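You operate a simulated robot arm through the tools that you are given. There is no shell and no other tool. Be economical: measure what you need, move in short steps, check, and stop when the job is done.

You are at the controls of a simulated robot arm. One attempt, no reset.

JOB
Put the orange block on top of the job card with black band.

Only the result counts: the job must be done as asked and must still hold three seconds after the hand-in. Knocking over, shifting, dropping, spilling or breaking anything else fails it.

ROBOT AND FRAMES
A 6-joint arm with a two-finger parallel gripper, fixed in place. Base frame: the origin is at the foot of the arm, x ahead of it, y to its left, z up; the work surface is at about z = 0. Units: mm, rad, N and s.
With the tool pointing down near the work surface it reaches from about 140 to 580 mm from the base axis. Its first joint turns from -1.152 to 1.152 rad. Payload 2.1 kg.
Tool frame: the origin (TCP) lies between the finger pads and is the grasp point; the fingertips stand 30 mm ahead of it; z points along the fingers, y is the line along which they close. The gripper opens to 94 mm. The fingers are 28 mm wide and 10 mm thick; the gripper's body (50 by 96 mm) begins 55 mm behind the TCP.
Orientation is told as [roll, pitch, yaw] about the base's x, y, z axes, in that order, counted from this pose: with the fingers straight down and closing along the base's y, the tool's x points along the base's -x, its y along +y and its z along -z.

CONTROLS
- The arm moves only by the tool servo_tool. Its argument "commands" is a list of rows, each an object of numbers (a shift or turn left out is 0, a gripper value left out holds the last): "x", "y", "z": the shift along the base's x, y, z in m; "wx", "wy", "wz": the turn, a rotation vector about the base's x, y, z in rad; "jaw": the closure in counts, from 0 (fully open) to 255 (shut). In form: [{"x": .., "y": .., "z": .., "wx": .., "wy": .., "wz": .., "jaw": ..}, ...]. A call has 1 to 20 rows; each row shifts and turns the commanded pose from where the row before left it. A row lasts 0.2 s, in which the tool goes at most 50 mm and 0.15 rad; a call with a longer step from one row to the next is refused whole, and so is a gripper value outside its range. A pose out of reach is approached as far as the arm can. The call stops where the force on the tool passes 40 N (or 10 N more than at its start, if that is more) or the arm is blocked; 0.2 s more then pass. Each finger travels about 72 mm/s and halts on what it meets, pressing with about 30 N; the grip force reading is that of the motor and also rises with nothing between the fingers. The clock runs only during rows and for 0.2 s after the last one: add rows that do not move to give the fingers time. It gives the time, the measured TCP pose, the force on the tool (base axes), the opening and the grip force at its end, in the units of the frame above (readings bear some noise), and new pictures: "views" is both (left out), scene, wrist or none.
- Cameras (640 x 400 px; columns grow to the right, rows downward): "scene" is fixed at [62.5, -381.9, 470.7]; the picture's right is [0.68, -0.73, 0.00], its down [-0.49, -0.46, -0.74] and it looks along [0.54, 0.51, -0.67] (base axes); focal length 262 px, centre (320, 200). "wrist" rides on the gripper at [76, 14, -103] in the tool frame; the picture's right is [-0.18, 0.98, 0.00], its down [-0.75, -0.14, -0.64] and it looks along [-0.63, -0.12, 0.77] (tool axes); focal length 243 px, centre (320, 200). There is no depth. A picture from a camera that has moved, and an enlarged one, comes with that camera's place and axes in the base frame and with its lens.
- zoom(camera, box): a new picture of the part [left, top, right, bottom] of that camera's present view, enlarged. The clock stands still meanwhile.
- job_done(): hands the job in; it is judged then, once.

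Work in short steps. Places have to be worked out from the pictures, the camera data and where the tool is seen: move nearer, look again, correct. Check each grasp and each placing, and mend what went wrong. You have 90 turns and 170 pictures in all, those below and enlarged ones among them. Open the gripper and draw the arm clear of the work before you hand the job in, unless the task says otherwise; then end with one line.

The tools are called after "Request:" as name(argument=value, ...) on one line, values as JSON. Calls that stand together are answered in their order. servo_tool: Moves the arm, as the interface text tells. Its arguments: {"type":"object","properties":{"commands":{"type":"array","items":{"type":"object","properties":{"x":{"type":"number"},"y":{"type":"number"},"z":{"type":"number"},"wx":{"type":"number"},"wy":{"type":"number"},"wz":{"type":"number"},"jaw":{"type":"number"}}}},"views":{"type":"string","enum":["both","scene","wrist","none"]}},"required":["commands"]} The other tools are called the same way: zoom (camera, box) takes an enlarged picture of a part of a camera's view; job_done () hands the job in.

At the start:

```text
t: 0.0
tool_pos: [241.0, -173.5, 268.1]
tool_rot: [-0.002, 0.0, 0.002]
contact_force: [-0.1, -1.2, 0.6]
grip_width: 93.8
finger_force: 0.1
```

scene: 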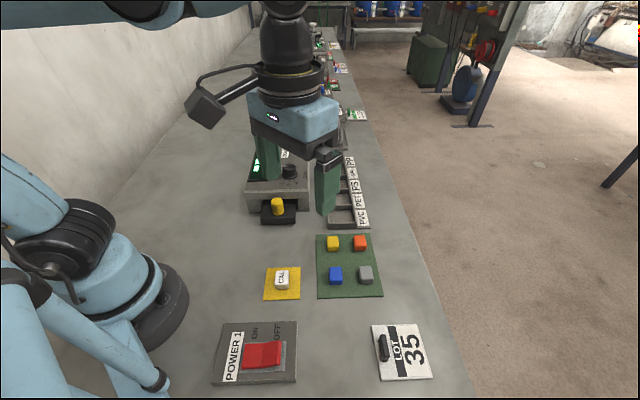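
wrist: 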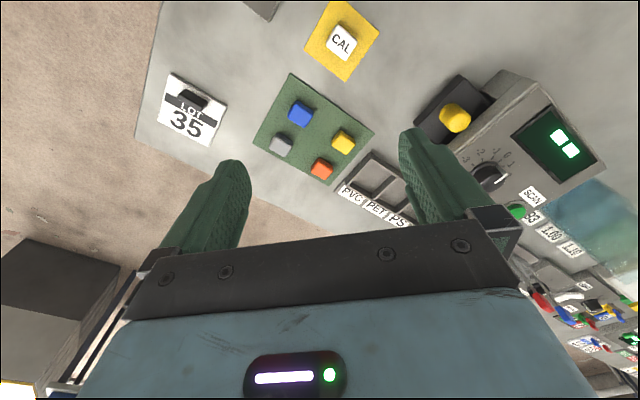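

I'll look closely at the card, the block mat, and the rest of the bench for other cards or blocks.

Request:
zoom(camera="scene", box=[300, 220, 460, 400])

Request:
zoom(camera="scene", box=[240, 20, 400, 230])

Request:
zoom(camera="wrist", box=[140, 50, 400, 210])

```text
2.22 times, centred on (380, 310) of scene
camera zoom: at [62.5, -381.9, 470.7], right [0.68, -0.73, 0.0], down [-0.49, -0.46, -0.74], along [0.54, 0.51, -0.67], focal length 583 px, centre (187, -44)
```

zoom: 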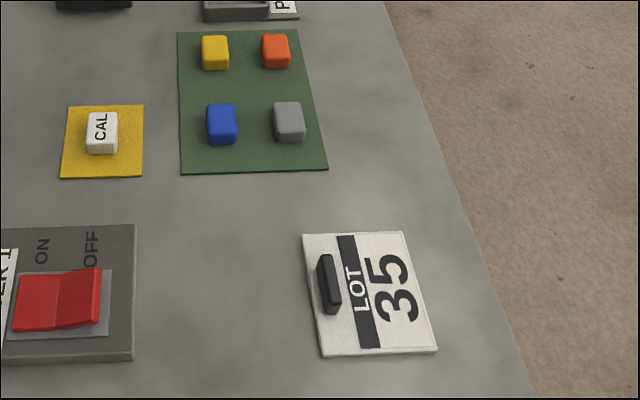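

```text
1.90 times, centred on (320, 125) of scene
camera zoom: at [62.5, -381.9, 470.7], right [0.68, -0.73, 0.0], down [-0.49, -0.46, -0.74], along [0.54, 0.51, -0.67], focal length 499 px, centre (320, 343)
```

zoom: 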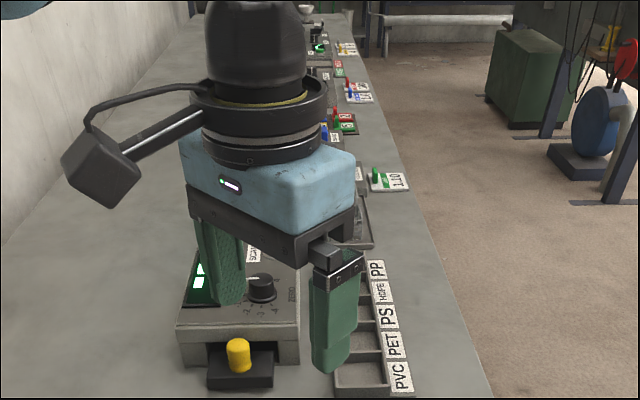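

```text
2.46 times, centred on (270, 130) of wrist
camera zoom: at [164.1, -159.1, 369.0], right [0.18, 0.98, 0.0], down [0.75, -0.14, 0.64], along [0.63, -0.12, -0.77], focal length 597 px, centre (443, 372)
```

zoom: 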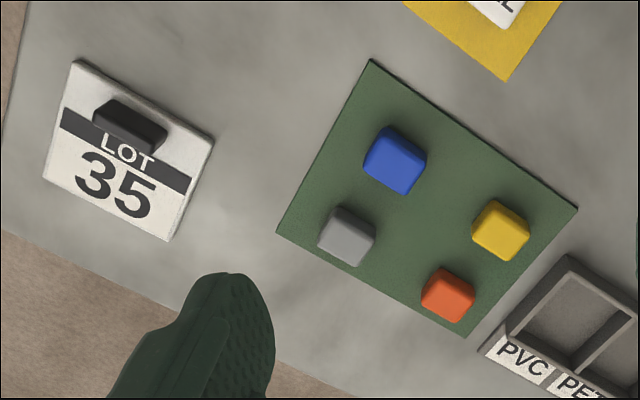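

Only the LOT 35 card has a black band: it is centred near (262,-372), is about 79 mm square and turned 45°, with a raised black clip on its base-side edge. The orange block is at about (392,-192). I'll move above it, turned 45° so the fingers close clear of the tray.

Request:
servo_tool(commands=[{"x": 0.025, "y": -0.003, "z": -0.018, "wz": 0.131, "jaw": 60}, {"x": 0.025, "y": -0.003, "z": -0.018, "wz": 0.131}, {"x": 0.025, "y": -0.003, "z": -0.018, "wz": 0.131}, {"x": 0.025, "y": -0.003, "z": -0.018, "wz": 0.131}, {"x": 0.025, "y": -0.003, "z": -0.018, "wz": 0.131}, {"x": 0.025, "y": -0.003, "z": -0.018, "wz": 0.131}, {}, {}])

```text
t: 1.8
tool_pos: [390.1, -189.5, 159.2]
tool_rot: [0.001, -0.001, 0.789]
contact_force: [-0.4, 0.7, -0.1]
grip_width: 71.9
finger_force: 0.0
camera wrist: at [326.5, -234.2, 261.2], right [-0.57, 0.82, 0.0], down [0.63, 0.43, 0.64], along [0.53, 0.36, -0.77], focal length 243 px, centre (320, 200)
```

scene: 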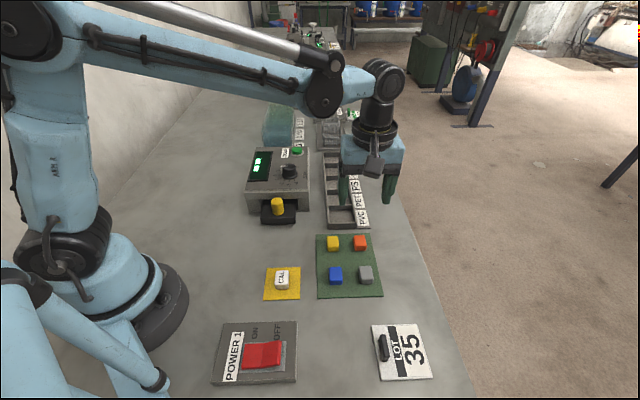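
wrist: 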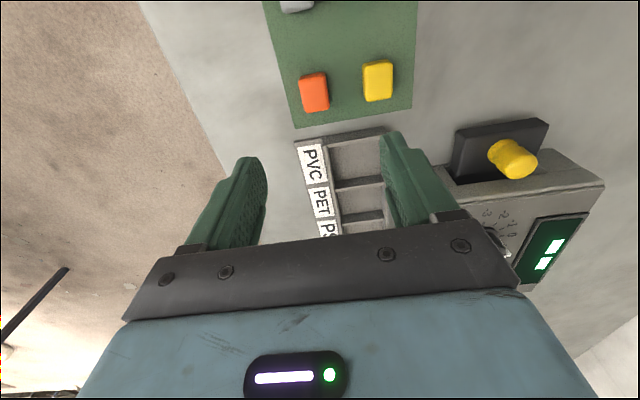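

The two views disagree by a few mm on the block position, so I'll zoom in on both to refine it.

Request:
zoom(camera="scene", box=[310, 220, 390, 300])

Request:
zoom(camera="wrist", box=[260, 40, 420, 150])

```text
5.00 times, centred on (350, 260) of scene
camera zoom: at [62.5, -381.9, 470.7], right [0.68, -0.73, 0.0], down [-0.49, -0.46, -0.74], along [0.54, 0.51, -0.67], focal length 1311 px, centre (170, -100)
```

zoom: 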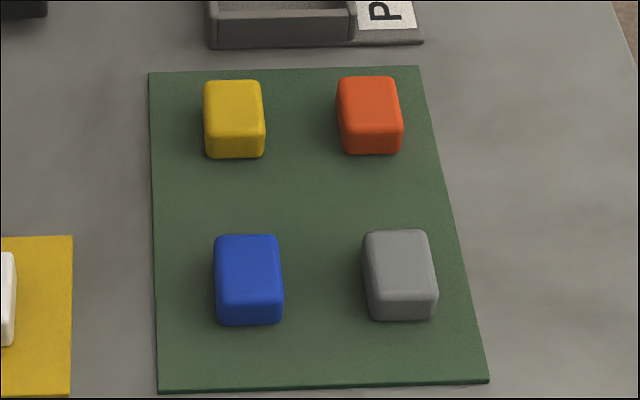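

```text
3.64 times, centred on (340, 95) of wrist
camera zoom: at [326.5, -234.2, 261.2], right [-0.57, 0.82, 0.0], down [0.63, 0.43, 0.64], along [0.53, 0.36, -0.77], focal length 882 px, centre (247, 582)
```

zoom: 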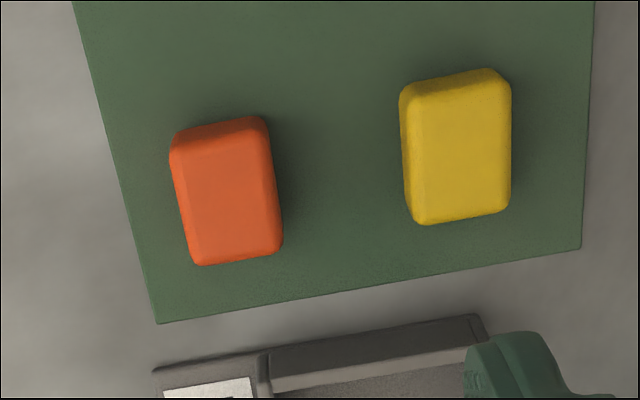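

The block centres on about (388.5,-196), with its top near z=20 and a footprint of about 24 x 34 mm, aligned with the mat at 45°. I'll narrow the jaw to 48 mm and descend partway.

Request:
servo_tool(commands=[{"x": -0.0016, "y": -0.0065, "jaw": 125}, {"z": -0.025}, {"z": -0.025}, {"z": -0.025}, {"z": -0.019}, {}])

```text
t: 3.2
tool_pos: [389.5, -197.6, 64.4]
tool_rot: [0.0, 0.001, 0.788]
contact_force: [-0.1, 0.5, -0.4]
grip_width: 48.0
finger_force: 0.1
camera wrist: at [324.8, -242.2, 166.8], right [-0.57, 0.82, 0.0], down [0.63, 0.43, 0.64], along [0.53, 0.36, -0.77], focal length 243 px, centre (320, 200)
```

scene: 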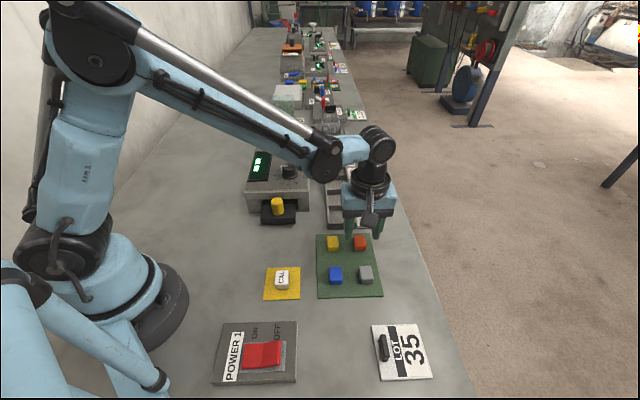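
wrist: 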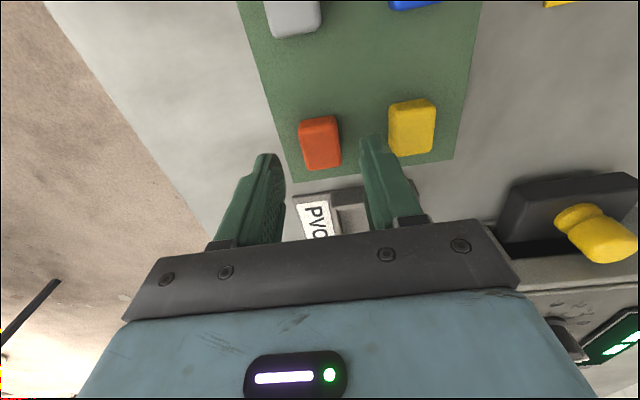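

The block sits almost under the grasp point. I'll zoom once more before going down.

Request:
zoom(camera="wrist", box=[240, 90, 400, 210])

Request:
zoom(camera="scene", box=[310, 180, 410, 280])

```text
3.33 times, centred on (320, 150) of wrist
camera zoom: at [324.8, -242.2, 166.8], right [-0.57, 0.82, 0.0], down [0.63, 0.43, 0.64], along [0.53, 0.36, -0.77], focal length 809 px, centre (320, 367)
```

zoom: 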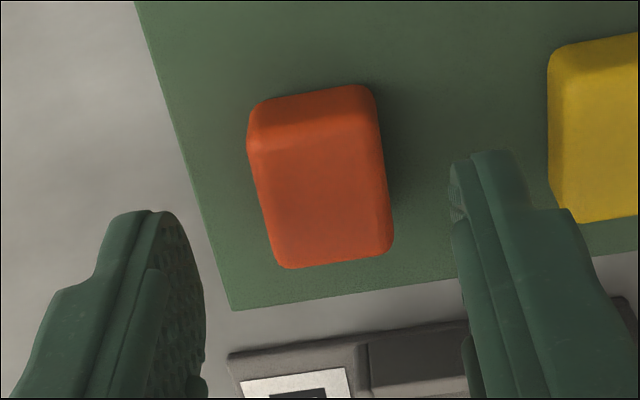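

```text
4.00 times, centred on (360, 230) of scene
camera zoom: at [62.5, -381.9, 470.7], right [0.68, -0.73, 0.0], down [-0.49, -0.46, -0.74], along [0.54, 0.51, -0.67], focal length 1049 px, centre (160, 80)
```

zoom: 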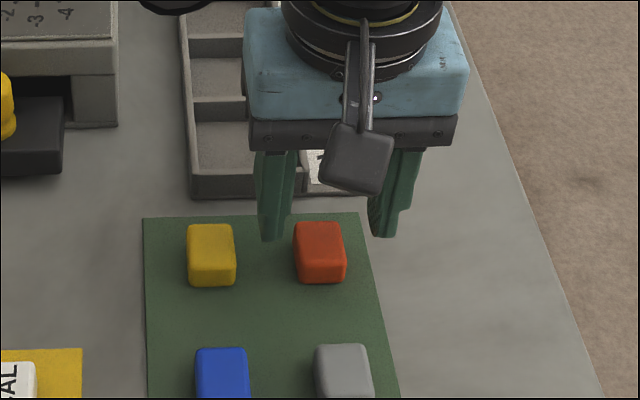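

The measured block centre is (390,-197), which matches the TCP. I'll descend until the fingertips are about 6 mm above the table, then close.

Request:
servo_tool(commands=[{"z": -0.014}, {"z": -0.014}, {}, {"jaw": 255}, {}, {}, {}, {}])

```text
t: 5.0
tool_pos: [388.5, -197.1, 36.2]
tool_rot: [0.001, 0.0, 0.787]
contact_force: [-0.1, -0.4, -0.5]
grip_width: 24.5
finger_force: 30.4
camera wrist: at [325.0, -242.1, 138.9], right [-0.57, 0.82, 0.0], down [0.63, 0.43, 0.64], along [0.53, 0.36, -0.77], focal length 243 px, centre (320, 200)
```

scene: 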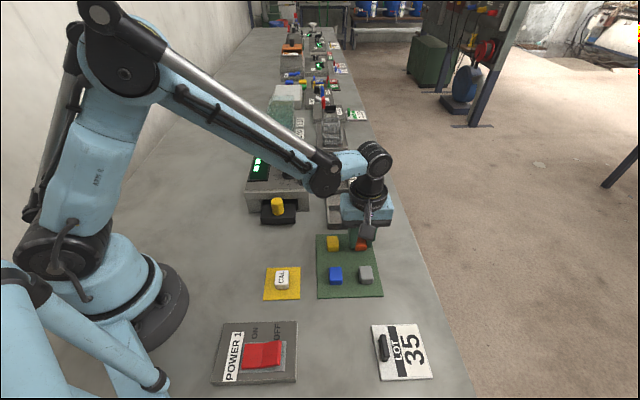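
wrist: 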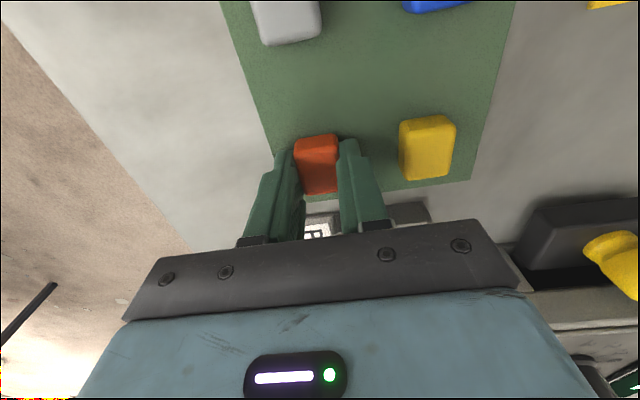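

The block is gripped at 24.5 mm. I'll lift it, carry it over the card, and turn -90° so the fingers close along the band and stay clear of the clip.

Request:
servo_tool(commands=[{"z": 0.02}, {"z": 0.03}, {"z": 0.03}, {"z": 0.024}, {"x": -0.01, "y": -0.015, "wz": -0.131}, {"x": -0.01, "y": -0.015, "wz": -0.131}, {"x": -0.01, "y": -0.015, "wz": -0.131}, {"x": -0.01, "y": -0.015, "wz": -0.131}, {"x": -0.01, "y": -0.015, "wz": -0.131}, {"x": -0.01, "y": -0.015, "wz": -0.131}, {"x": -0.01, "y": -0.015, "wz": -0.131}, {"x": -0.01, "y": -0.015, "wz": -0.131}, {"x": -0.01, "y": -0.015, "wz": -0.131}, {"x": -0.01, "y": -0.015, "wz": -0.131}, {"x": -0.01, "y": -0.015, "wz": -0.131}, {"x": -0.01, "y": -0.015, "wz": -0.131}, {}, {}])

```text
t: 8.8
tool_pos: [270.0, -377.9, 140.5]
tool_rot: [-0.001, 0.0, -0.787]
contact_force: [0.4, -0.1, -0.7]
grip_width: 24.3
finger_force: 30.0
camera wrist: at [225.1, -314.0, 243.0], right [0.83, 0.56, 0.0], down [0.43, -0.63, 0.64], along [0.36, -0.53, -0.77], focal length 243 px, centre (320, 200)
```

scene: 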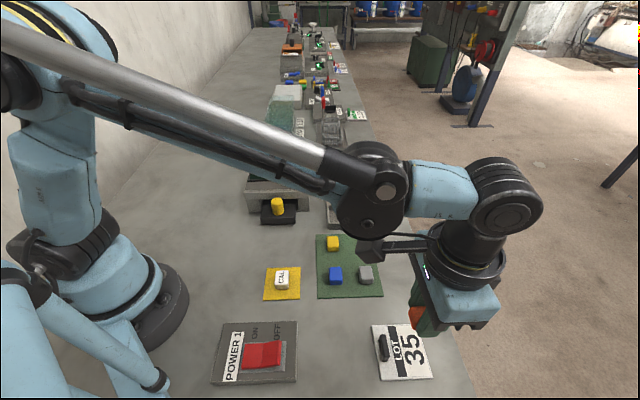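
wrist: 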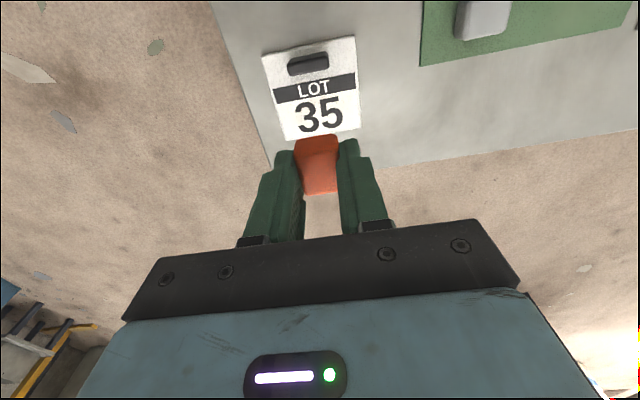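

Holding well. I'll zoom in to locate the card and clip precisely.

Request:
zoom(camera="wrist", box=[240, 20, 400, 160])

```text
2.86 times, centred on (320, 90) of wrist
camera zoom: at [225.1, -314.0, 243.0], right [0.83, 0.56, 0.0], down [0.43, -0.63, 0.64], along [0.36, -0.53, -0.77], focal length 693 px, centre (320, 514)
```

zoom: 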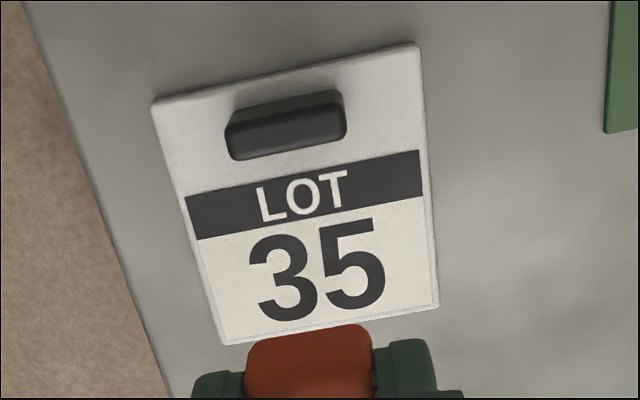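

The card centre is (262,-374.5) and the clip edge is about 20 mm from its inner edge. I'll aim the block at (268,-380.5), clear of the clip, and descend to just above the card.

Request:
servo_tool(commands=[{"x": -0.002, "y": -0.0025}, {"z": -0.025}, {"z": -0.025}, {"z": -0.025}, {"z": -0.015}, {}, {}])

Request:
zoom(camera="wrist", box=[220, 60, 420, 220])

Request:
zoom(camera="scene", box=[340, 290, 480, 400])

```text
t: 10.4
tool_pos: [266.9, -380.2, 50.6]
tool_rot: [0.001, 0.0, -0.785]
contact_force: [0.4, 0.2, -0.7]
grip_width: 24.3
finger_force: 29.5
camera wrist: at [223.1, -316.5, 152.7], right [0.83, 0.56, 0.0], down [0.43, -0.63, 0.64], along [0.36, -0.53, -0.77], focal length 243 px, centre (320, 200)
```

scene: 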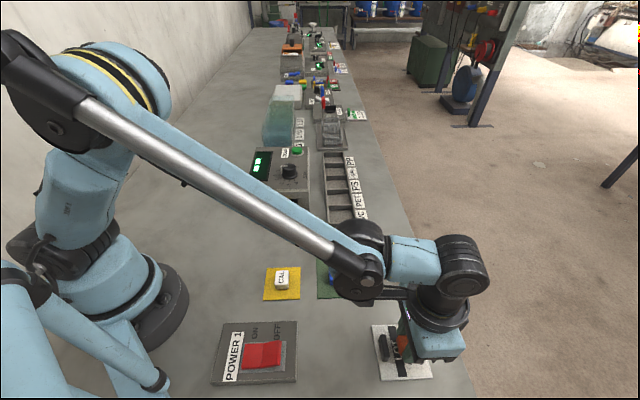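
wrist: 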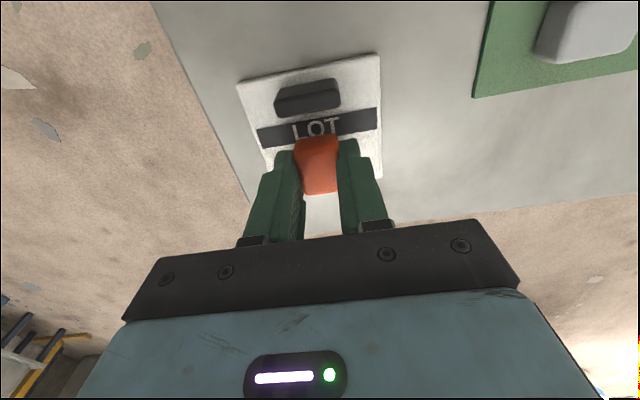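

```text
2.50 times, centred on (320, 140) of wrist
camera zoom: at [223.1, -316.5, 152.7], right [0.83, 0.56, 0.0], down [0.43, -0.63, 0.64], along [0.36, -0.53, -0.77], focal length 606 px, centre (320, 350)
```

zoom: 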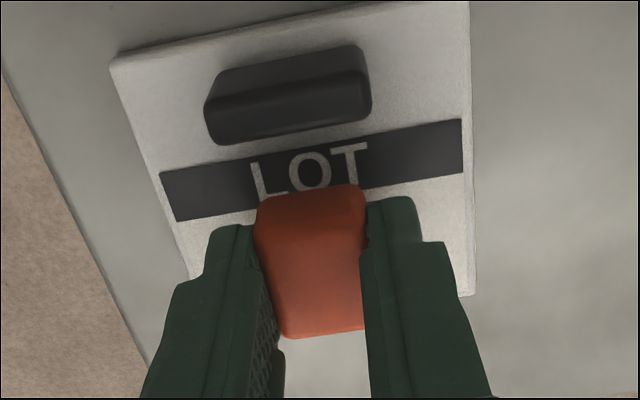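

```text
3.64 times, centred on (410, 345) of scene
camera zoom: at [62.5, -381.9, 470.7], right [0.68, -0.73, 0.0], down [-0.49, -0.46, -0.74], along [0.54, 0.51, -0.67], focal length 954 px, centre (-7, -327)
```

zoom: 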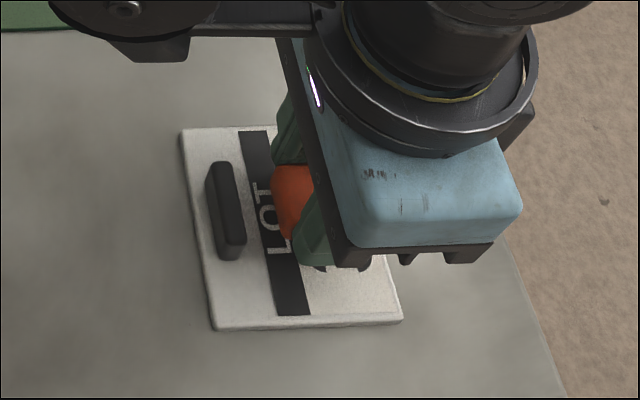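

It's well aligned and the block bottom should be about 10 mm above the card. I'll lower in small steps and watch the force.

Request:
servo_tool(commands=[{"z": -0.003}, {"z": -0.002}, {"z": -0.001}, {"z": -0.001}, {}], views="none")

Request:
servo_tool(commands=[{"z": -0.001}, {"z": -0.001}, {}], views="none")

Request:
zoom(camera="wrist", box=[220, 60, 420, 220])

```text
t: 11.6
tool_pos: [267.0, -381.3, 43.0]
tool_rot: [-0.001, 0.0, -0.785]
contact_force: [-0.1, -0.9, 0.2]
grip_width: 24.5
finger_force: 29.8
```

```text
t: 12.4
tool_pos: [266.5, -380.0, 41.6]
tool_rot: [-0.001, 0.0, -0.784]
contact_force: [0.4, 0.0, 0.0]
grip_width: 24.2
finger_force: 30.0
```

```text
2.50 times, centred on (320, 140) of wrist
camera zoom: at [222.9, -316.3, 144.1], right [0.83, 0.56, 0.0], down [0.43, -0.63, 0.64], along [0.36, -0.53, -0.77], focal length 606 px, centre (320, 350)
```

zoom: 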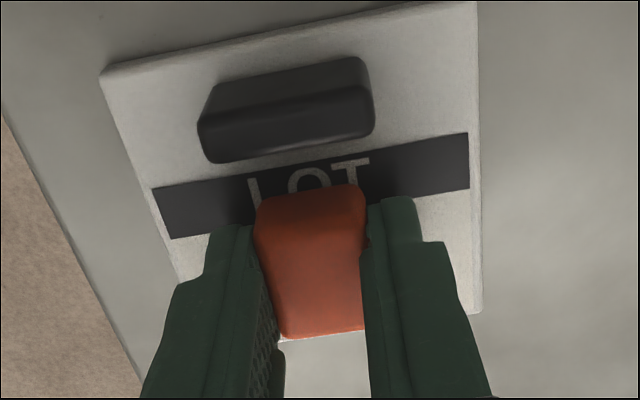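

No contact yet, so I'll continue down in 1 mm steps.

Request:
servo_tool(commands=[{"z": -0.001}, {}], views="none")

Request:
servo_tool(commands=[{"z": -0.001}, {}], views="none")

```text
t: 13.0
tool_pos: [267.8, -380.9, 41.7]
tool_rot: [0.0, 0.0, -0.785]
contact_force: [0.0, 0.3, -1.5]
grip_width: 24.4
finger_force: 30.2
```

```text
t: 13.6
tool_pos: [267.2, -380.2, 39.9]
tool_rot: [0.0, -0.001, -0.787]
contact_force: [-0.6, -0.4, 9.2]
grip_width: 24.4
finger_force: 30.1
```

The 9 N upward force means the block is on the card. I'll open partway, pause, and rise straight up.

Request:
servo_tool(commands=[{"jaw": 140}, {}, {}, {}, {"z": 0.01}, {"z": 0.02}, {"z": 0.03}, {"z": 0.04}, {"z": 0.03}, {}])

Request:
zoom(camera="wrist", box=[240, 20, 400, 160])

```text
t: 15.8
tool_pos: [267.5, -381.3, 169.6]
tool_rot: [0.0, -0.001, -0.786]
contact_force: [0.5, -0.1, 0.3]
grip_width: 42.4
finger_force: 0.0
camera wrist: at [223.5, -316.4, 271.3], right [0.83, 0.56, 0.0], down [0.43, -0.63, 0.64], along [0.36, -0.53, -0.77], focal length 243 px, centre (320, 200)
```

scene: 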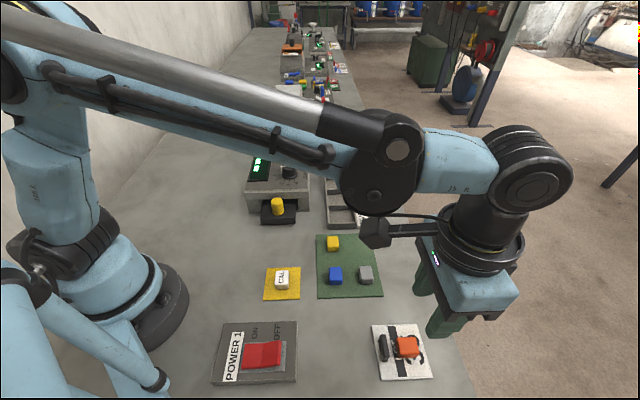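
wrist: 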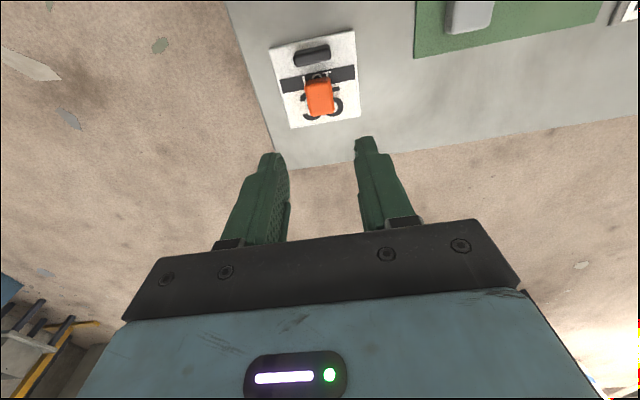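

```text
2.86 times, centred on (320, 90) of wrist
camera zoom: at [223.5, -316.4, 271.3], right [0.83, 0.56, 0.0], down [0.43, -0.63, 0.64], along [0.36, -0.53, -0.77], focal length 693 px, centre (320, 514)
```

zoom: 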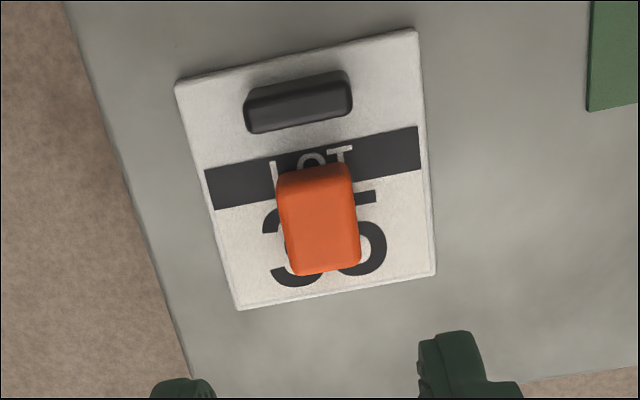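

The block lies flat and fully on the card, clear of the clip. The other blocks and the card haven't moved, and the arm is 170 mm up with the gripper open, so I'm handing in.

Request:
job_done()

```text
The job is handed in.
```

The orange block is resting flat on the black-banded LOT 35 job card, and the job is handed in with nothing else disturbed.
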